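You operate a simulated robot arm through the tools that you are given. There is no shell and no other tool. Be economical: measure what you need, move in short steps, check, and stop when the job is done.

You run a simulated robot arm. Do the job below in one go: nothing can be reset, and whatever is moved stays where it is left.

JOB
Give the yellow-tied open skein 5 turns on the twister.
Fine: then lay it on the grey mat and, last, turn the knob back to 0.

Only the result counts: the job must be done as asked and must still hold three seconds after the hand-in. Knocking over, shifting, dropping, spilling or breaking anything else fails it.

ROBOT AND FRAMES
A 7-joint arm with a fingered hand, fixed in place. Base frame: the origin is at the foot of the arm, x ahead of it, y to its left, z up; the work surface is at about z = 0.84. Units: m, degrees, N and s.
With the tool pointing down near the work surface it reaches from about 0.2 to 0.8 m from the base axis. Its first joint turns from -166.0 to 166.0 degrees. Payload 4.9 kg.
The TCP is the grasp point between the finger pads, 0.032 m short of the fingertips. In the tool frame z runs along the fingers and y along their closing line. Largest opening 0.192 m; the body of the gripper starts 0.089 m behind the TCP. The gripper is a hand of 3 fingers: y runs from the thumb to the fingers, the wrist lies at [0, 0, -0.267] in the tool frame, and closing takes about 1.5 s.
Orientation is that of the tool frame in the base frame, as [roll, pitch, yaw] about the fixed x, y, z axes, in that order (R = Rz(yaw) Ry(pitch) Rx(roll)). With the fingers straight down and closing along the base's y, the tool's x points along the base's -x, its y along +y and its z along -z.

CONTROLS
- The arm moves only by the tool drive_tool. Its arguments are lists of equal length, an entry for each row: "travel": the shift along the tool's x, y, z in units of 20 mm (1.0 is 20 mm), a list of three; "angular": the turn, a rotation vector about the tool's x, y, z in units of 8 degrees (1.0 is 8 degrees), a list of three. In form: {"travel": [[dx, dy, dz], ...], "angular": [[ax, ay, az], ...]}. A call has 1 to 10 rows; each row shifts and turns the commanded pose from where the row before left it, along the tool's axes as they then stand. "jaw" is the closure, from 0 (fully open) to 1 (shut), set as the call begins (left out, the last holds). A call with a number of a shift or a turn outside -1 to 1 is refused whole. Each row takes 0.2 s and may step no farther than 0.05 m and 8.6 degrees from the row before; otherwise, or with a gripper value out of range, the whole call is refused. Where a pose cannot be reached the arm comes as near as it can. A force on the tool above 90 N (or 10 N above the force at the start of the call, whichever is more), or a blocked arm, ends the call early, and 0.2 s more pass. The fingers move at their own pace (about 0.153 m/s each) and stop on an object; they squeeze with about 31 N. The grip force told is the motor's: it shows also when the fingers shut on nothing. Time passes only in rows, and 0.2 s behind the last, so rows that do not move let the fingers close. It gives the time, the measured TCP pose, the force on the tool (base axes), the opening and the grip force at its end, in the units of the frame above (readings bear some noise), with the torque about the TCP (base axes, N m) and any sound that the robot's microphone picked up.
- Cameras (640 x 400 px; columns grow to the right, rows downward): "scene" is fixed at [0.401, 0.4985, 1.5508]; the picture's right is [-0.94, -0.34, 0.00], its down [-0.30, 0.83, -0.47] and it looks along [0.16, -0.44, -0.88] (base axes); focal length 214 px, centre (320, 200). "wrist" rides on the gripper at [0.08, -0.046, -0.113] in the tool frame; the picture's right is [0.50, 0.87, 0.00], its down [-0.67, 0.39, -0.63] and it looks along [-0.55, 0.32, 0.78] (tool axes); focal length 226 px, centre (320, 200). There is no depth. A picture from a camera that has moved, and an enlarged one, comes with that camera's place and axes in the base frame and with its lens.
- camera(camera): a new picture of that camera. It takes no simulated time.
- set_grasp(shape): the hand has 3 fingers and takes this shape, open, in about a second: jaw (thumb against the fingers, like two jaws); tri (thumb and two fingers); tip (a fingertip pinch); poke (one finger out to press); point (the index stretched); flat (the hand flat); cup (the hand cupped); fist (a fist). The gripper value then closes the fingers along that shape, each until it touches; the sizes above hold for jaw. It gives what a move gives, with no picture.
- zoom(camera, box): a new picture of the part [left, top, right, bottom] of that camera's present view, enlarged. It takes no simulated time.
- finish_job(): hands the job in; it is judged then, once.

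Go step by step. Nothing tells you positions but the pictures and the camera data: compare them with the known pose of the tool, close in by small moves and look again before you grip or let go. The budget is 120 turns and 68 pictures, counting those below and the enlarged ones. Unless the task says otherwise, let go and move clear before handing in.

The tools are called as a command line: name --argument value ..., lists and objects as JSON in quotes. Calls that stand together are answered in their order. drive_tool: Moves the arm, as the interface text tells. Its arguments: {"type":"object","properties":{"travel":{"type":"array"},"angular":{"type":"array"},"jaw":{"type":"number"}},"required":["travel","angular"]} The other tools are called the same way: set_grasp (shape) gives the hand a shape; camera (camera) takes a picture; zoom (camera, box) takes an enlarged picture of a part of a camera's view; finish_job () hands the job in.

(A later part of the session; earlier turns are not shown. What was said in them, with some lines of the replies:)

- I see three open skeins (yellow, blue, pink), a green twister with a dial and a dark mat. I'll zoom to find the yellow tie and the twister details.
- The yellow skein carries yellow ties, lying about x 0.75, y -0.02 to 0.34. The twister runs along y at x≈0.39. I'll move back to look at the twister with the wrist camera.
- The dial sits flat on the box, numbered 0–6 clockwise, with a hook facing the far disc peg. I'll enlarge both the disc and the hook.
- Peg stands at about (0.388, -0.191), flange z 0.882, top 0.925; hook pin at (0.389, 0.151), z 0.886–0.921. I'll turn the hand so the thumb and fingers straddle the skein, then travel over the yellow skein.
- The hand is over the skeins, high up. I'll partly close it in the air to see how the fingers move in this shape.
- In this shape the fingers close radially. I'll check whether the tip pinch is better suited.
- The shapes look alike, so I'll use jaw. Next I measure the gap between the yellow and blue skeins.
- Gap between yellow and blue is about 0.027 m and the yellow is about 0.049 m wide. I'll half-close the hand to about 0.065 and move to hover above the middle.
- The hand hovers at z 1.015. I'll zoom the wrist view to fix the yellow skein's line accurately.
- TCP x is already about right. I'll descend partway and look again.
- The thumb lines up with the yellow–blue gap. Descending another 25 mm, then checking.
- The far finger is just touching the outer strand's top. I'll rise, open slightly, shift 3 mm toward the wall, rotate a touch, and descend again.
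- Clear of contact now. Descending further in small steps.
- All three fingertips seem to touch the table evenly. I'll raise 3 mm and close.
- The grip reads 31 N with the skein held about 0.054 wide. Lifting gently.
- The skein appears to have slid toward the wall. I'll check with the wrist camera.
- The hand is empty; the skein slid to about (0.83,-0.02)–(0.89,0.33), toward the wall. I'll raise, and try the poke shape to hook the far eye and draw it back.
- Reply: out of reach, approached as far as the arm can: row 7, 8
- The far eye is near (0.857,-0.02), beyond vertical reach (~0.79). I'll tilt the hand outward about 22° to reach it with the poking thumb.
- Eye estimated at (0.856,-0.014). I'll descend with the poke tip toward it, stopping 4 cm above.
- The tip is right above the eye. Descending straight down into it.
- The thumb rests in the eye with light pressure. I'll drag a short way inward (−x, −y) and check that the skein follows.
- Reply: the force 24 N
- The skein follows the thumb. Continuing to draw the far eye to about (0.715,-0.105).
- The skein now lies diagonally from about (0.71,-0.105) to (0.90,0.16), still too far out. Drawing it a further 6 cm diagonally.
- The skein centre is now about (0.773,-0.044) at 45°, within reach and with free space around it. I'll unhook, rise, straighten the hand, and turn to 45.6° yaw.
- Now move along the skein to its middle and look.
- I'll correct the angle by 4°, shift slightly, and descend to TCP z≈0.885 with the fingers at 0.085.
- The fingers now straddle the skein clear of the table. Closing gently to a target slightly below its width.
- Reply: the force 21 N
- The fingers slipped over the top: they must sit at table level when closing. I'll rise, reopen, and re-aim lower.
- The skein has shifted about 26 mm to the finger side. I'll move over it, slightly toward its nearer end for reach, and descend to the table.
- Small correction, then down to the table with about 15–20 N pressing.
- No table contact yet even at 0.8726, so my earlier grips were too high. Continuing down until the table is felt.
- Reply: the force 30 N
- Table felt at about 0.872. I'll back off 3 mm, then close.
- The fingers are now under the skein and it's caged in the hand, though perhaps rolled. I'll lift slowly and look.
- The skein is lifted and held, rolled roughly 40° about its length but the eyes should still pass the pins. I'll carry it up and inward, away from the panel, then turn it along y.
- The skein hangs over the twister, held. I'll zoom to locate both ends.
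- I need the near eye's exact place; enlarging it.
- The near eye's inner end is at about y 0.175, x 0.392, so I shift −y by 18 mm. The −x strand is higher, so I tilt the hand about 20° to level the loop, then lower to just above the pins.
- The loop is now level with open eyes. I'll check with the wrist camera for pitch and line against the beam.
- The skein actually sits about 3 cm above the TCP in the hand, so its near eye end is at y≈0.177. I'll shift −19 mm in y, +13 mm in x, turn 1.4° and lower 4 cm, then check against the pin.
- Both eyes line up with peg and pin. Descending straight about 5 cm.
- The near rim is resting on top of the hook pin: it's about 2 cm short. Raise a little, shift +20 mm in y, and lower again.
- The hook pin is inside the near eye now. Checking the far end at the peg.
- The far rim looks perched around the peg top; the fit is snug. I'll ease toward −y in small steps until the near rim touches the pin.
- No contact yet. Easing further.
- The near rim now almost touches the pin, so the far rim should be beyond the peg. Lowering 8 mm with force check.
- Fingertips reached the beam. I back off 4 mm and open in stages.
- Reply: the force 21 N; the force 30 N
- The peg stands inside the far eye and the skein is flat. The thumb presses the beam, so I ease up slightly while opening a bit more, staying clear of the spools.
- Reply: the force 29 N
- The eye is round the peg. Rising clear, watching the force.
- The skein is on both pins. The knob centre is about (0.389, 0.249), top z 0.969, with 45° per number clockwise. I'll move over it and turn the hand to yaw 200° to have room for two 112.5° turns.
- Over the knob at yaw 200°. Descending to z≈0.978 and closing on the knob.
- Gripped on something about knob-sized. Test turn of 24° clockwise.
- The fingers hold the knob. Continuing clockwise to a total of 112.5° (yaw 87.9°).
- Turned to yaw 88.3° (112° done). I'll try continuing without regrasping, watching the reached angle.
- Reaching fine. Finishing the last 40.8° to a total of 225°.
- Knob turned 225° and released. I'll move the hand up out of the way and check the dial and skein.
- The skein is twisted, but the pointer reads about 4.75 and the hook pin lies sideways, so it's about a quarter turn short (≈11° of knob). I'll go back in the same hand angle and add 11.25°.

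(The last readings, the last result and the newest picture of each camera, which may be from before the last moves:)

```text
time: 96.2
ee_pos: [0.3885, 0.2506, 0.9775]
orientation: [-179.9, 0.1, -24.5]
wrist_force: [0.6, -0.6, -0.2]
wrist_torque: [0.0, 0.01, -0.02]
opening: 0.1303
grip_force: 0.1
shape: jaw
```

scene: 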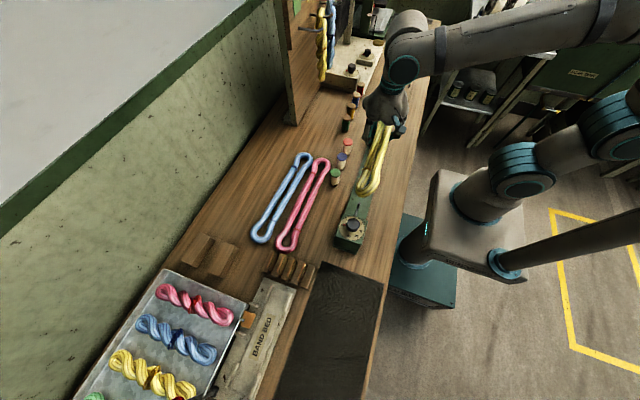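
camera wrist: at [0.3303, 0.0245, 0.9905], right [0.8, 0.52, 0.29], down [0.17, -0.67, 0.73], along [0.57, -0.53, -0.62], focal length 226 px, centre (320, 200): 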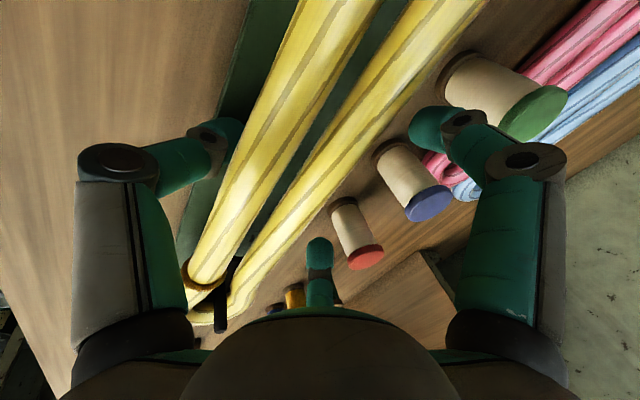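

drive_tool --travel '[[0, 0, 0], [0, 0, 0], [0, 0, 0], [0, 0, 0], [0, 0, 0]]' --angular '[[0, 0, 0], [0, 0, 0], [0, 0, 0], [0, 0, 0], [0, 0, 0]]' --jaw 1.0

drive_tool --travel '[[0, 0, 0], [0, 0, 0], [0, 0, 0]]' --angular '[[0, 0, 0.7], [0, 0, 0.7], [0, 0, 0]]'

drive_tool --travel '[[0, 0, 0], [0, 0, 0], [0, 0, 0], [0, 0, 0]]' --angular '[[0, 0, 0], [0, 0, 0], [0, 0, 0], [0, 0, 0]]' --jaw 0.32

drive_tool --travel '[[0, 0, -1], [0, 0, -1], [0, 0, -1], [0, 0, -1], [0, 0, -1], [0.4, 1, -1], [0.4, 1, -1], [0.4, 1, -1], [0.4, 1, 0], [0.4, 1, 0]]' --angular '[[0, 0, 0], [0, 0, 0], [0, 0, 0], [0, 0, 0], [0, 0, 0], [0, 0, 0], [0, 0, 0], [0, 0, 0], [0, 0, 0], [0, 0, 0]]'

```text
time: 97.4
ee_pos: [0.388, 0.2502, 0.978]
orientation: [-180.0, 0.0, -24.6]
wrist_force: [2.1, 1.1, -6.4]
wrist_torque: [0.04, -0.09, -0.01]
opening: 0.0318
grip_force: 31.1
shape: jaw
```

```text
time: 98.2
ee_pos: [0.3875, 0.2509, 0.9772]
orientation: [-180.0, 0.0, -35.8]
wrist_force: [4.0, 0.4, -11.0]
wrist_torque: [0.03, -0.13, 0.02]
opening: 0.0321
grip_force: 30.9
shape: jaw
```

```text
time: 99.2
ee_pos: [0.3875, 0.2503, 0.9785]
orientation: [180.0, 0.0, -35.7]
wrist_force: [0.3, -0.4, 0.2]
wrist_torque: [0.01, 0.04, -0.02]
opening: 0.1299
grip_force: 0.0
shape: jaw
```

```text
time: 101.4
ee_pos: [0.3616, 0.1443, 1.1387]
orientation: [-180.0, 0.0, -35.7]
wrist_force: [-0.1, 0.7, 0.0]
wrist_torque: [0.02, 0.01, 0.01]
opening: 0.1303
grip_force: 0.1
shape: jaw
```

Knob adjusted. Moving the hand up and checking the dial and hook closely.

drive_tool --travel '[[0.65, 0.13, -0.93], [0.65, 0.13, -0.93], [0.65, 0.13, -0.93], [0.65, 0.13, -0.93], [0.65, 0.13, -0.93], [0.65, 0.13, -0.93], [0.65, 0.13, -0.93], [0.65, 0.13, -0.93]]' --angular '[[0, 0, 0], [0, 0, 0], [0, 0, 0], [0, 0, 0], [0, 0, 0], [0, 0, 0], [0, 0, 0], [0, 0, 0]]'

zoom --camera "scene" --box '[335, 180, 395, 245]'

```text
time: 103.2
ee_pos: [0.4343, 0.0684, 1.2871]
orientation: [-180.0, 0.1, -35.7]
wrist_force: [-0.3, 0.3, 0.5]
wrist_torque: [0.01, 0.04, 0.02]
opening: 0.1302
grip_force: 0.1
shape: jaw
```

```text
6.15 times, centred on (365, 212) of scene
camera zoom: at [0.401, 0.4985, 1.5508], right [-0.94, -0.34, 0.0], down [-0.3, 0.83, -0.47], along [0.16, -0.44, -0.88], focal length 1320 px, centre (43, 123)
```

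zoom: 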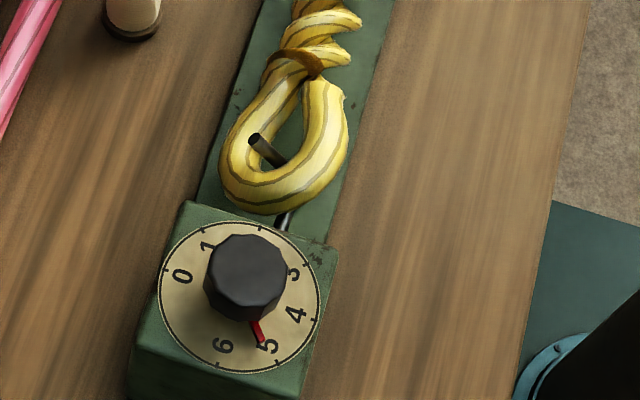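

The pointer is at 5 with a slight overshoot; the hook pin leans about 45–50° past upright (≈5.13 turns). I'll return at the same hand angle and turn back 5.8°.

drive_tool --travel '[[-0.72, -0.603, 1], [-0.72, -0.603, 1], [-0.72, -0.603, 1], [-0.72, -0.603, 1], [-0.72, -0.603, 1], [-0.72, -0.603, 1], [-0.72, -0.603, 1], [-0.72, -0.603, 1], [-0.72, -0.603, 1], [-0.72, -0.603, 1]]' --angular '[[0, 0, 0], [0, 0, 0], [0, 0, 0], [0, 0, 0], [0, 0, 0], [0, 0, 0], [0, 0, 0], [0, 0, 0], [0, 0, 0], [0, 0, 0]]'

drive_tool --travel '[[0, 0, 1], [0, 0, 1], [0, 0, 1], [0, 0, 1], [0, 0, 1], [0, 0, 0.45], [0, 0, 0]]' --angular '[[0, 0, 0], [0, 0, 0], [0, 0, 0], [0, 0, 0], [0, 0, 0], [0, 0, 0], [0, 0, 0]]'

drive_tool --travel '[[0, 0, 0], [0, 0, 0], [0, 0, 0], [0, 0, 0], [0, 0, 0]]' --angular '[[0, 0, 0], [0, 0, 0], [0, 0, 0], [0, 0, 0], [0, 0, 0]]' --jaw 1.0

drive_tool --travel '[[0, 0, 0], [0, 0, 0], [0, 0, 0]]' --angular '[[0, 0, -0.36], [0, 0, -0.36], [0, 0, 0]]'

drive_tool --travel '[[0, 0, 0], [0, 0, 0], [0, 0, 0], [0, 0, 0]]' --angular '[[0, 0, 0], [0, 0, 0], [0, 0, 0], [0, 0, 0]]' --jaw 0.32

```text
time: 105.4
ee_pos: [0.3868, 0.2508, 1.0867]
orientation: [180.0, 0.1, -35.8]
wrist_force: [0.5, 0.5, 0.8]
wrist_torque: [0.01, 0.0, 0.0]
opening: 0.1302
grip_force: 0.1
shape: jaw
```

```text
time: 107.0
ee_pos: [0.3878, 0.2496, 0.9775]
orientation: [180.0, -0.1, -35.7]
wrist_force: [-1.1, -0.7, 0.2]
wrist_torque: [-0.03, 0.0, 0.02]
opening: 0.1302
grip_force: 0.0
shape: jaw
```

```text
time: 108.2
ee_pos: [0.3878, 0.2496, 0.9781]
orientation: [179.9, 0.0, -35.8]
wrist_force: [-0.1, 1.1, -6.8]
wrist_torque: [0.07, -0.02, 0.02]
opening: 0.0316
grip_force: 31.5
shape: jaw
```

```text
time: 109.0
ee_pos: [0.3878, 0.2491, 0.9769]
orientation: [179.9, 0.0, -30.0]
wrist_force: [0.1, -0.8, -8.4]
wrist_torque: [0.04, 0.0, 0.04]
opening: 0.0311
grip_force: 31.5
shape: jaw
```

```text
time: 110.0
ee_pos: [0.3878, 0.2495, 0.9778]
orientation: [180.0, 0.1, -30.0]
wrist_force: [0.0, 0.1, -0.3]
wrist_torque: [0.0, -0.02, 0.0]
opening: 0.1302
grip_force: 0.1
shape: jaw
```

Knob now at 5.0 by calculation (hand yaw −30°). Next: rise, travel over the twisted skein's middle, and turn the hand across it.

drive_tool --travel '[[0, 0, -1], [0, 0, -1], [0, 0, -1], [0, 0, -1], [0.56, 0.97, 0], [0.56, 0.97, 0], [0.56, 0.97, 0], [0.56, 0.97, 0], [0.56, 0.97, 0], [0.56, 0.97, 0]]' --angular '[[0, 0, 0], [0, 0, 0], [0, 0, 0], [0, 0, 0], [0, 0, 0], [0, 0, 0], [0, 0, 0], [0, 0, 0], [0, 0, 0], [0, 0, 0]]'

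drive_tool --travel '[[0.56, 0.97, 0], [0.56, 0.97, 0], [0.56, 0.97, 0], [0.56, 0.97, 0], [0.56, 0.97, 0], [0.56, 0.97, 0], [0, 0, 0], [0, 0, 0], [0, 0, 0], [0, 0, 0]]' --angular '[[0, 0, 0], [0, 0, 0], [0, 0, 0], [0, 0, 0], [0, 0, 0], [0, 0, 0], [0, 0, 1], [0, 0, 1], [0, 0, 1], [0, 0, 1]]' --jaw 0.48

drive_tool --travel '[[0, 0, 0], [0, 0, 0], [0, 0, 0], [0, 0, 0]]' --angular '[[0, 0, 1], [0, 0, 1], [0, 0, 1], [0, 0, 0.5]]'

```text
time: 112.2
ee_pos: [0.3865, 0.1158, 1.0576]
orientation: [-180.0, 0.0, -30.0]
wrist_force: [0.0, 0.9, -0.1]
wrist_torque: [0.01, 0.0, -0.01]
opening: 0.1303
grip_force: 0.2
shape: jaw
```

```text
time: 114.4
ee_pos: [0.3881, -0.0185, 1.0574]
orientation: [-180.0, 0.0, -62.1]
wrist_force: [-0.2, -0.1, 0.1]
wrist_torque: [0.0, 0.0, -0.02]
opening: 0.1004
grip_force: 0.1
shape: jaw
```

```text
time: 115.4
ee_pos: [0.387, -0.1022, 1.0416]
orientation: [-179.8, 1.0, -89.2]
wrist_force: [-0.8, 0.2, -0.9]
wrist_torque: [0.0, 0.0, 0.02]
opening: 0.1003
grip_force: 0.1
shape: jaw
out of reach, approached as far as the arm can: row 2, 3, 4
```

That wrist angle is out of reach, so I'll rotate the other way to yaw +90°.

drive_tool --travel '[[0, 0, 0], [0, 0, 0], [0, 0, 0], [0, 0, 0], [0, 0, 0], [0, 0, 0], [0, 0, 0], [0, 0, 0], [0, 0, 0], [0, 0, 0]]' --angular '[[0, 0, -1], [0, 0, -1], [0, 0, -1], [0, 0, -1], [0, 0, -1], [0, 0, -1], [0, 0, -1], [0, 0, -1], [0, 0, -1], [0, 0, -1]]'

drive_tool --travel '[[0, 0, 0], [0, 0, 0], [0, 0, 0], [0, 0, 0], [0, 0, 0], [0, 0, 0], [0, 0, 0], [0, 0, 0], [0, 0, 0], [0, 0, 0]]' --angular '[[0, 0, -1], [0, 0, -1], [0, 0, -1], [0, 0, -1], [0, 0, -1], [0, 0, -1], [0, 0, -1], [0, 0, -1], [0, 0, -1], [0, 0, -1]]'

drive_tool --travel '[[0, 0, 0], [0, 0, 0], [0, 0, 0], [0, 0, 0]]' --angular '[[0, 0, -1], [0, 0, -1], [0, 0, -0.5], [0, 0, 0]]'

```text
time: 117.6
ee_pos: [0.3866, -0.1031, 1.0427]
orientation: [-179.9, 0.0, -9.8]
wrist_force: [0.7, 0.1, 0.0]
wrist_torque: [0.0, 0.01, -0.01]
opening: 0.1
grip_force: 0.1
shape: jaw
```

```text
time: 119.8
ee_pos: [0.3868, -0.104, 1.0415]
orientation: [-180.0, 0.0, 70.1]
wrist_force: [0.5, 0.1, -0.3]
wrist_torque: [0.0, 0.0, 0.01]
opening: 0.1004
grip_force: 0.0
shape: jaw
```

```text
time: 120.8
ee_pos: [0.387, -0.103, 1.0426]
orientation: [-179.9, 0.0, 90.1]
wrist_force: [0.0, 0.7, -0.5]
wrist_torque: [0.01, 0.01, -0.02]
opening: 0.1
grip_force: 0.1
shape: jaw
```

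Now position over the skein's middle and descend.

drive_tool --travel '[[1, 0.25, 0], [1, 0.25, 0], [1, 0, 0], [1, 0, 0], [0.15, 0, 1], [0, 0, 1], [0, 0, 1], [0, 0, 1], [0, 0, 1], [0, 0, 0.7]]' --angular '[[0, 0, 0], [0, 0, 0], [0, 0, 0], [0, 0, 0], [0, 0, 0], [0, 0, 0], [0, 0, 0], [0, 0, 0], [0, 0, 0], [0, 0, 0]]'

drive_tool --travel '[[0, 0, 0.6], [0, 0, 0.5], [0, 0, 0.4], [0, 0, 0.4], [0, 0, 0]]' --angular '[[0, 0, 0], [0, 0, 0], [0, 0, 0], [0, 0, 0], [0, 0, 0]]'

```text
time: 123.0
ee_pos: [0.398, -0.0212, 0.9267]
orientation: [180.0, 0.0, 90.0]
wrist_force: [0.1, 0.6, -0.4]
wrist_torque: [0.02, 0.0, 0.02]
opening: 0.1
grip_force: 0.0
shape: jaw
```

```text
time: 124.2
ee_pos: [0.3974, -0.0202, 0.8906]
orientation: [-180.0, 0.0, 89.9]
wrist_force: [0.5, 0.2, -0.6]
wrist_torque: [-0.02, -0.02, -0.01]
opening: 0.0995
grip_force: 0.1
shape: jaw
```

No contact. A few millimetres lower, then close.

drive_tool --travel '[[0, 0, 0.25], [0, 0, 0]]' --angular '[[0, 0, 0], [0, 0, 0]]'

drive_tool --travel '[[0, 0, 0], [0, 0, 0], [0, 0, 0], [0, 0, 0], [0, 0, 0]]' --angular '[[0, 0, 0], [0, 0, 0], [0, 0, 0], [0, 0, 0], [0, 0, 0]]' --jaw 0.85

```text
time: 124.8
ee_pos: [0.3975, -0.0199, 0.8847]
orientation: [-179.9, 0.0, 90.0]
wrist_force: [0.0, 0.5, 0.4]
wrist_torque: [0.0, -0.02, -0.01]
opening: 0.0999
grip_force: 0.1
shape: jaw
```

```text
time: 126.0
ee_pos: [0.397, -0.0204, 0.8844]
orientation: [180.0, -0.1, 90.0]
wrist_force: [-0.8, 0.0, -0.8]
wrist_torque: [-0.05, 0.0, 0.02]
opening: 0.0292
grip_force: 0.1
shape: jaw
```

The fingers seem to have closed beneath the skein. Closing fully and lifting gently, watching the force.

drive_tool --travel '[[0, 0, 0], [0, 0, 0], [0, 0, 0], [0, 0, 0]]' --angular '[[0, 0, 0], [0, 0, 0], [0, 0, 0], [0, 0, 0]]' --jaw 1.0

drive_tool --travel '[[0, 0, -0.3], [0, 0, -0.3], [0, 0, 0]]' --angular '[[0, 0, 0], [0, 0, 0], [0, 0, 0]]'

```text
time: 127.0
ee_pos: [0.3958, -0.0213, 0.8856]
orientation: [-179.9, 0.0, 90.0]
wrist_force: [0.0, -0.6, -0.9]
wrist_torque: [0.0, 0.0, 0.0]
opening: 0.0183
grip_force: 30.6
shape: jaw
```

```text
time: 127.8
ee_pos: [0.3974, -0.0201, 0.8973]
orientation: [-180.0, 0.0, 90.1]
wrist_force: [-0.1, -0.4, -0.1]
wrist_torque: [0.0, -0.03, -0.02]
opening: 0.0185
grip_force: 31.3
shape: jaw
```

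Lifting on, and reading the weight.

drive_tool --travel '[[0, 0, -0.5], [0, 0, -0.7], [0, 0, -0.8], [0, 0, 0]]' --angular '[[0, 0, 0], [0, 0, 0], [0, 0, 0], [0, 0, 0]]'

drive_tool --travel '[[0, 0, -0.9], [0, 0, -0.9], [0, 0, -0.9], [0, 0, 0]]' --angular '[[0, 0, 0], [0, 0, 0], [0, 0, 0], [0, 0, 0]]'

drive_tool --travel '[[0, 0, 0]]' --angular '[[0, 0, 0]]'

drive_tool --travel '[[0, 0, 0]]' --angular '[[0, 0, 0]]'

drive_tool --travel '[[0, 0, 0]]' --angular '[[0, 0, 0]]'

```text
time: 128.8
ee_pos: [0.397, -0.0203, 0.9382]
orientation: [-180.0, 0.0, 90.0]
wrist_force: [-0.1, -0.4, -0.7]
wrist_torque: [-0.03, 0.03, 0.01]
opening: 0.0183
grip_force: 31.5
shape: jaw
```

```text
time: 129.8
ee_pos: [0.3978, -0.0203, 0.992]
orientation: [-180.0, 0.1, 90.0]
wrist_force: [-0.1, -1.1, -1.3]
wrist_torque: [-0.02, -0.01, 0.03]
opening: 0.0184
grip_force: 30.7
shape: jaw
```

```text
time: 130.2
ee_pos: [0.3964, -0.02, 0.9905]
orientation: [179.9, 0.0, 89.9]
wrist_force: [0.5, 0.1, -0.7]
wrist_torque: [-0.01, -0.01, 0.0]
opening: 0.0182
grip_force: 30.8
shape: jaw
```

```text
time: 130.6
ee_pos: [0.3972, -0.0199, 0.9915]
orientation: [180.0, -0.1, 90.0]
wrist_force: [-0.4, 0.2, -1.0]
wrist_torque: [0.01, 0.0, -0.02]
opening: 0.0181
grip_force: 30.9
shape: jaw
```

```text
time: 131.0
ee_pos: [0.3968, -0.02, 0.9919]
orientation: [-179.9, 0.0, 89.9]
wrist_force: [-0.2, 0.4, -0.7]
wrist_torque: [-0.03, 0.0, 0.02]
opening: 0.0186
grip_force: 30.6
shape: jaw
```

Force averages about −0.9 N, so the twisted skein is in the hand. I'll raise and carry it along +y over the knob to the mat.

drive_tool --travel '[[0, 0, -0.9], [0, 0, -0.9], [0, 0, -0.9], [0, 0, -0.9], [0.6, 0, 0], [0.9, 0, 0], [1, 0, 0], [1, 0, 0], [1, 0, 0], [1, 0, 0]]' --angular '[[0, 0, 0], [0, 0, 0], [0, 0, 0], [0, 0, 0], [0, 0, 0], [0, 0, 0], [0, 0, 0], [0, 0, 0], [0, 0, 0], [0, 0, 0]]'

drive_tool --travel '[[1, -0.15, 0], [1, -0.15, 0], [1, -0.15, 0], [1, -0.15, 0], [1, -0.15, 0], [1, -0.15, 0], [1, -0.15, 0], [1, -0.15, 0], [1, -0.15, 0], [1, -0.15, 0]]' --angular '[[0, 0, 0], [0, 0, 0], [0, 0, 0], [0, 0, 0], [0, 0, 0], [0, 0, 0], [0, 0, 0], [0, 0, 0], [0, 0, 0], [0, 0, 0]]'

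drive_tool --travel '[[1, -0.15, 0], [1, -0.15, 0], [1, -0.15, 0], [1, -0.15, 0], [1, -0.15, 0], [1, -0.15, 0], [1, -0.15, 0], [1, -0.15, 0], [1, -0.15, 0], [0.7, -0.1, 0]]' --angular '[[0, 0, 0], [0, 0, 0], [0, 0, 0], [0, 0, 0], [0, 0, 0], [0, 0, 0], [0, 0, 0], [0, 0, 0], [0, 0, 0], [0, 0, 0]]'

```text
time: 133.2
ee_pos: [0.3968, 0.0894, 1.0621]
orientation: [180.0, 0.0, 90.0]
wrist_force: [0.1, -0.6, -0.3]
wrist_torque: [0.02, 0.0, 0.0]
opening: 0.0184
grip_force: 31.2
shape: jaw
```

```text
time: 135.4
ee_pos: [0.3679, 0.2891, 1.0624]
orientation: [-180.0, -0.1, 90.0]
wrist_force: [0.6, 0.5, -0.7]
wrist_torque: [-0.02, -0.02, 0.02]
opening: 0.0181
grip_force: 31.1
shape: jaw
```

```text
time: 137.6
ee_pos: [0.3381, 0.4841, 1.0635]
orientation: [180.0, 0.0, 90.0]
wrist_force: [0.2, -0.3, -0.8]
wrist_torque: [0.02, -0.03, -0.03]
opening: 0.0185
grip_force: 31.1
shape: jaw
```

Over the mat edge now; moving on to y≈0.57 and lowering.

drive_tool --travel '[[1, 0, 0], [1, 0, 0], [1, 0, 0], [1, 0, 1], [0.3, 0, 1], [0, 0, 1], [0, 0, 1], [0, 0, 1], [0, 0, 1], [0, 0, 0.8]]' --angular '[[0, 0, 0], [0, 0, 0], [0, 0, 0], [0, 0, 0], [0, 0, 0], [0, 0, 0], [0, 0, 0], [0, 0, 0], [0, 0, 0], [0, 0, 0]]'

drive_tool --travel '[[0, 0, 0.7], [0, 0, 0.6], [0, 0, 0.5], [0, 0, 0]]' --angular '[[0, 0, 0], [0, 0, 0], [0, 0, 0], [0, 0, 0]]'

```text
time: 139.8
ee_pos: [0.3382, 0.5693, 0.927]
orientation: [180.0, 0.0, 90.1]
wrist_force: [0.1, 0.7, -0.5]
wrist_torque: [0.05, -0.04, 0.0]
opening: 0.0179
grip_force: 30.7
shape: jaw
```

```text
time: 140.8
ee_pos: [0.338, 0.5688, 0.8912]
orientation: [-180.0, 0.1, 89.9]
wrist_force: [-0.6, 0.4, -1.2]
wrist_torque: [0.0, -0.02, 0.01]
opening: 0.0185
grip_force: 31.0
shape: jaw
```

Slightly lower, then open in stages.

drive_tool --travel '[[0, 0, 0.3], [0, 0, 0]]' --angular '[[0, 0, 0], [0, 0, 0]]'

drive_tool --travel '[[0, 0, 0], [0, 0, 0], [0, 0, 0]]' --angular '[[0, 0, 0], [0, 0, 0], [0, 0, 0]]' --jaw 0.7

drive_tool --travel '[[0, 0, 0], [0, 0, 0], [0, 0, 0], [0, 0, 0]]' --angular '[[0, 0, 0], [0, 0, 0], [0, 0, 0], [0, 0, 0]]' --jaw 0.4

drive_tool --travel '[[0, 0, 0], [0, 0, 0], [0, 0, 0], [0, 0, 0]]' --angular '[[0, 0, 0], [0, 0, 0], [0, 0, 0], [0, 0, 0]]' --jaw 0.25

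```text
time: 141.4
ee_pos: [0.3373, 0.5693, 0.8848]
orientation: [180.0, 0.1, 90.1]
wrist_force: [0.2, 0.6, -0.7]
wrist_torque: [-0.04, 0.04, 0.0]
opening: 0.0183
grip_force: 31.3
shape: jaw
```

```text
time: 142.2
ee_pos: [0.3378, 0.5695, 0.8848]
orientation: [-180.0, -0.1, 90.0]
wrist_force: [0.5, -0.2, -1.0]
wrist_torque: [-0.02, -0.04, -0.03]
opening: 0.0574
grip_force: 0.1
shape: jaw
```

```text
time: 143.2
ee_pos: [0.3374, 0.5703, 0.8856]
orientation: [180.0, -0.1, 89.9]
wrist_force: [-0.2, 0.0, -0.8]
wrist_torque: [-0.01, 0.02, 0.01]
opening: 0.1145
grip_force: 0.0
shape: jaw
```

```text
time: 144.2
ee_pos: [0.3383, 0.5697, 0.8857]
orientation: [180.0, -0.1, 90.0]
wrist_force: [-0.4, -0.3, 0.4]
wrist_torque: [0.02, -0.03, -0.03]
opening: 0.1436
grip_force: 0.0
shape: jaw
```

Released. Rising straight up and going back to the knob.

drive_tool --travel '[[0, 0, -0.6], [0, 0, -0.9], [0, 0, -1], [0, 0, -1], [0, 0, -1], [0, 0, -1], [0, 0, -1], [0, 0, -1], [0, 0, -1], [-0.5, 0, 0]]' --angular '[[0, 0, 0], [0, 0, 0], [0, 0, 0], [0, 0, 0], [0, 0, 0], [0, 0, 0], [0, 0, 0], [0, 0, 0], [0, 0, 0], [0, 0, 0]]'

drive_tool --travel '[[-1, 0.16, 0], [-1, 0.16, 0], [-1, 0.16, 0], [-1, 0.16, 0], [-1, 0.16, 0], [-1, 0.16, 0], [-1, 0.16, 0], [-1, 0.16, 0], [-1, 0.16, 0], [-1, 0.16, 0]]' --angular '[[0, 0, 0], [0, 0, 0], [0, 0, 0], [0, 0, 0], [0, 0, 0], [0, 0, 0], [0, 0, 0], [0, 0, 0], [0, 0, 0], [0, 0, 0]]'

drive_tool --travel '[[-1, 0.16, 0], [-1, 0.16, 0], [-1, 0.16, 0], [-1, 0.16, 0], [-1, 0.16, 0], [-0.5, 0.07, 0], [0, 0, 0], [0, 0, 0], [0, 0, 0], [0, 0, 0]]' --angular '[[0, 0, 0], [0, 0, 0], [0, 0, 0], [0, 0, 0], [0, 0, 0], [0, 0, 0], [0, 0, 1], [0, 0, 1], [0, 0, 1], [0, 0, 1]]'

drive_tool --travel '[[0, 0, 0], [0, 0, 0], [0, 0, 0], [0, 0, 0], [0, 0, 0], [0, 0, 0], [0, 0, 0], [0, 0, 0], [0, 0, 0], [0, 0, 0]]' --angular '[[0, 0, 1], [0, 0, 1], [0, 0, 1], [0, 0, 1], [0, 0, 1], [0, 0, 1], [0, 0, 1], [0, 0, 1], [0, 0, 1], [0, 0, 1]]'

```text
time: 146.4
ee_pos: [0.3391, 0.56, 1.0538]
orientation: [180.0, -0.1, 89.9]
wrist_force: [0.1, -1.2, -0.9]
wrist_torque: [-0.02, -0.03, -0.02]
opening: 0.1436
grip_force: 0.1
shape: jaw
```

```text
time: 148.6
ee_pos: [0.3696, 0.3589, 1.0551]
orientation: [-179.9, 0.0, 89.9]
wrist_force: [0.5, -0.2, 0.0]
wrist_torque: [0.04, 0.0, 0.02]
opening: 0.1435
grip_force: 0.0
shape: jaw
```

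```text
time: 150.8
ee_pos: [0.3883, 0.2501, 1.0551]
orientation: [180.0, -0.1, 57.9]
wrist_force: [-0.5, 0.7, 0.5]
wrist_torque: [0.03, 0.0, 0.03]
opening: 0.1434
grip_force: 0.1
shape: jaw
```

```text
time: 153.0
ee_pos: [0.3874, 0.2499, 1.054]
orientation: [-179.9, 0.1, -22.1]
wrist_force: [-0.2, -0.6, 0.6]
wrist_torque: [0.0, -0.03, 0.0]
opening: 0.1436
grip_force: 0.0
shape: jaw
```

Aligning to yaw −30°, gripping the knob and turning it back counter-clockwise.

drive_tool --travel '[[0, 0, 0], [0, 0, 1], [0, 0, 1], [0, 0, 1], [0, 0, 0.83], [0, 0, 0]]' --angular '[[0, 0, 0.99], [0, 0, 0], [0, 0, 0], [0, 0, 0], [0, 0, 0], [0, 0, 0]]'

drive_tool --travel '[[0, 0, 0], [0, 0, 0], [0, 0, 0], [0, 0, 0], [0, 0, 0]]' --angular '[[0, 0, 0], [0, 0, 0], [0, 0, 0], [0, 0, 0], [0, 0, 0]]' --jaw 1.0

drive_tool --travel '[[0, 0, 0], [0, 0, 0], [0, 0, 0], [0, 0, 0], [0, 0, 0], [0, 0, 0], [0, 0, 0], [0, 0, 0], [0, 0, 0], [0, 0, 0]]' --angular '[[0, 0, -1], [0, 0, -1], [0, 0, -1], [0, 0, -1], [0, 0, -1], [0, 0, -1], [0, 0, -1], [0, 0, -1], [0, 0, -1], [0, 0, -1]]'

drive_tool --travel '[[0, 0, 0], [0, 0, 0], [0, 0, 0], [0, 0, 0], [0, 0, 0], [0, 0, 0], [0, 0, 0], [0, 0, 0], [0, 0, 0], [0, 0, 0]]' --angular '[[0, 0, -1], [0, 0, -1], [0, 0, -1], [0, 0, -1], [0, 0, -1], [0, 0, -1], [0, 0, -1], [0, 0, -1], [0, 0, -1], [0, 0, -1]]'

drive_tool --travel '[[0, 0, 0], [0, 0, 0], [0, 0, 0], [0, 0, 0], [0, 0, 0], [0, 0, 0]]' --angular '[[0, 0, -1], [0, 0, -1], [0, 0, -1], [0, 0, -1], [0, 0, -1], [0, 0, 0]]'

```text
time: 154.4
ee_pos: [0.3874, 0.2484, 0.9782]
orientation: [-180.0, 0.0, -29.9]
wrist_force: [0.0, -0.4, 0.7]
wrist_torque: [0.03, -0.03, 0.04]
opening: 0.1435
grip_force: 0.1
shape: jaw
```

```text
time: 155.6
ee_pos: [0.3872, 0.2504, 0.9775]
orientation: [-180.0, 0.0, -29.9]
wrist_force: [-0.1, 1.5, -6.9]
wrist_torque: [0.07, -0.03, 0.07]
opening: 0.032
grip_force: 31.0
shape: jaw
```

```text
time: 157.8
ee_pos: [0.3873, 0.2495, 0.9781]
orientation: [-179.9, 0.1, 50.2]
wrist_force: [2.8, -14.6, -13.1]
wrist_torque: [-0.47, -0.08, -0.04]
opening: 0.0309
grip_force: 30.4
shape: jaw
```

```text
time: 160.0
ee_pos: [0.3886, 0.2493, 0.9786]
orientation: [179.9, 0.0, 130.3]
wrist_force: [9.8, -14.5, -15.7]
wrist_torque: [-0.5, -0.31, 0.01]
opening: 0.0303
grip_force: 30.5
shape: jaw
```

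```text
time: 161.4
ee_pos: [0.3882, 0.249, 0.9777]
orientation: [-180.0, 0.0, 170.3]
wrist_force: [11.9, -10.1, -13.9]
wrist_torque: [-0.39, -0.34, -0.05]
opening: 0.0309
grip_force: 30.9
shape: jaw
```

Turning the last 24.8° to reach 0, then releasing and moving clear.

drive_tool --travel '[[0, 0, 0], [0, 0, 0], [0, 0, 0], [0, 0, 0], [0, 0, 0]]' --angular '[[0, 0, -0.8], [0, 0, -0.8], [0, 0, -0.8], [0, 0, -0.7], [0, 0, 0]]'

drive_tool --travel '[[0, 0, 0], [0, 0, 0], [0, 0, 0], [0, 0, 0]]' --angular '[[0, 0, 0], [0, 0, 0], [0, 0, 0], [0, 0, 0]]' --jaw 0.32

```text
time: 162.6
ee_pos: [0.3877, 0.2496, 0.9787]
orientation: [179.9, 0.0, -165.0]
wrist_force: [9.6, -10.4, -10.2]
wrist_torque: [-0.36, -0.36, 0.02]
opening: 0.031
grip_force: 31.2
shape: jaw
```

```text
time: 163.6
ee_pos: [0.3881, 0.2495, 0.9771]
orientation: [-180.0, -0.1, -165.2]
wrist_force: [-0.2, -0.6, 0.2]
wrist_torque: [-0.04, -0.02, 0.0]
opening: 0.1304
grip_force: 0.1
shape: jaw
```

Moving up and clear, then the last picture of dial and mat.

drive_tool --travel '[[0, 0, -1], [0, 0, -1], [0, 0, -1], [0, 0, -1], [0, 0, -1], [0, 0, -1]]' --angular '[[0, 0, 0], [0, 0, 0], [0, 0, 0], [0, 0, 0], [0, 0, 0], [0, 0, 0]]'

drive_tool --travel '[[0, -0.95, -1], [0, -0.95, -1], [0, -0.95, -1], [0, -0.95, -1], [0, -0.95, -1], [0, -0.95, -1], [0, -0.95, -1], [0, -0.95, -1], [0, -0.95, -1], [0, -0.95, -0.5]]' --angular '[[0, 0, 0], [0, 0, 0], [0, 0, 0], [0, 0, 0], [0, 0, 0], [0, 0, 0], [0, 0, 0], [0, 0, 0], [0, 0, 0], [0, 0, 0]]'

zoom --camera "scene" --box '[270, 190, 400, 400]'

```text
time: 165.0
ee_pos: [0.3872, 0.2494, 1.098]
orientation: [180.0, 0.0, -165.2]
wrist_force: [0.0, 0.0, -0.7]
wrist_torque: [-0.01, 0.0, -0.02]
opening: 0.1301
grip_force: 0.1
shape: jaw
```

```text
time: 167.2
ee_pos: [0.4379, 0.0652, 1.2879]
orientation: [-179.9, -0.1, -165.2]
wrist_force: [-0.3, -0.2, 0.7]
wrist_torque: [0.04, -0.02, 0.01]
opening: 0.1304
grip_force: 0.0
shape: jaw
```

```text
1.90 times, centred on (335, 295) of scene
camera zoom: at [0.401, 0.4985, 1.5508], right [-0.94, -0.34, 0.0], down [-0.3, 0.83, -0.47], along [0.16, -0.44, -0.88], focal length 408 px, centre (291, 19)
```

zoom: 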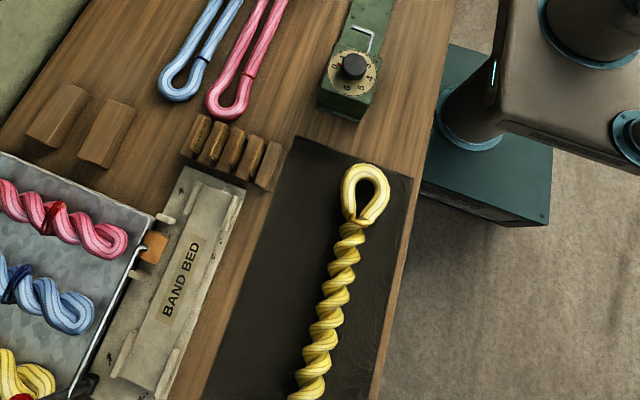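

The twisted skein lies on the mat. The hook leans about 80° past upright, so the knob is about 10° short of 0; I'll go back at the same hand angle and add 10° counter-clockwise.

drive_tool --travel '[[0, 0.95, 0.5], [0, 0.95, 1], [0, 0.95, 1], [0, 0.95, 1], [0, 0.95, 1], [0, 0.95, 1], [0, 0.95, 1], [0, 0.95, 1], [0, 0.95, 1], [0, 0.95, 1]]' --angular '[[0, 0, 0], [0, 0, 0], [0, 0, 0], [0, 0, 0], [0, 0, 0], [0, 0, 0], [0, 0, 0], [0, 0, 0], [0, 0, 0], [0, 0, 0]]'

drive_tool --travel '[[0, 0, 1], [0, 0, 1], [0, 0, 1], [0, 0, 1], [0, 0, 1], [0, 0, 1], [0, 0, 0]]' --angular '[[0, 0, 0], [0, 0, 0], [0, 0, 0], [0, 0, 0], [0, 0, 0], [0, 0, 0], [0, 0, 0]]'

drive_tool --travel '[[0, 0, 0], [0, 0, 0], [0, 0, 0], [0, 0, 0], [0, 0, 0]]' --angular '[[0, 0, 0], [0, 0, 0], [0, 0, 0], [0, 0, 0], [0, 0, 0]]' --jaw 1.0

drive_tool --travel '[[0, 0, 0], [0, 0, 0], [0, 0, 0]]' --angular '[[0, 0, -0.6], [0, 0, -0.65], [0, 0, 0]]'

drive_tool --travel '[[0, 0, 0], [0, 0, 0], [0, 0, 0], [0, 0, 0]]' --angular '[[0, 0, 0], [0, 0, 0], [0, 0, 0], [0, 0, 0]]' --jaw 0.32

drive_tool --travel '[[0, 0, -1], [0, 0, -1], [0, 0, -1], [0, 0, -1], [0, 0, -1], [0, 0, -1], [0, 0, -1], [0, 0, -1]]' --angular '[[0, 0, 0], [0, 0, 0], [0, 0, 0], [0, 0, 0], [0, 0, 0], [0, 0, 0], [0, 0, 0], [0, 0, 0]]'

```text
time: 169.4
ee_pos: [0.3878, 0.249, 1.0986]
orientation: [180.0, 0.1, -165.2]
wrist_force: [-0.5, 0.3, 0.9]
wrist_torque: [-0.02, -0.04, 0.02]
opening: 0.1301
grip_force: 0.1
shape: jaw
```

```text
time: 171.0
ee_pos: [0.3879, 0.2488, 0.9772]
orientation: [179.9, -0.1, -165.1]
wrist_force: [-0.2, 0.2, -0.1]
wrist_torque: [0.01, -0.02, 0.0]
opening: 0.1304
grip_force: 0.1
shape: jaw
```

```text
time: 172.2
ee_pos: [0.3882, 0.2498, 0.9777]
orientation: [179.9, 0.0, -165.1]
wrist_force: [0.9, 1.0, -6.4]
wrist_torque: [0.0, -0.08, 0.01]
opening: 0.0323
grip_force: 30.7
shape: jaw
```

```text
time: 173.0
ee_pos: [0.3874, 0.2495, 0.9776]
orientation: [179.9, 0.1, -155.1]
wrist_force: [3.8, -3.3, -7.8]
wrist_torque: [-0.13, -0.14, 0.03]
opening: 0.032
grip_force: 30.8
shape: jaw
```

```text
time: 174.0
ee_pos: [0.388, 0.2496, 0.978]
orientation: [179.9, 0.0, -155.1]
wrist_force: [-0.5, -0.6, 0.2]
wrist_torque: [0.04, -0.01, -0.01]
opening: 0.1302
grip_force: 0.1
shape: jaw
```

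```text
time: 175.8
ee_pos: [0.3887, 0.2501, 1.139]
orientation: [180.0, -0.1, -155.1]
wrist_force: [0.2, -0.5, -0.4]
wrist_torque: [-0.01, 0.0, -0.01]
opening: 0.13
grip_force: 0.1
shape: jaw
```

The skein is on the mat, the hand is clear and I have no pictures left. From the hook's lean in the last one, the knob should now be at 0, so I'm handing in.

finish_job

```text
The job is handed in.
```

I gave the yellow-tied skein 5 turns on the twister, laid it on the grey mat and turned the knob back to 0, but I couldn't check the last two knob adjustments in a picture.

- **Turns:** the dial read about 5.1, so I turned the knob back 5.8° to bring it to 5. I took no close-up after that correction.
- **Mat:** the last picture shows the twisted skein on the mat, though its far end is outside the frame.
- **Knob:** in that picture the knob looked about 10° short of 0, so I turned it 10° further. I had no pictures left to confirm it.
- **First pick-up:** the skein slipped out of the fingers towards the wall, and I drew it back before picking it up again. The other skeins and the spools stayed in place in the pictures I had.
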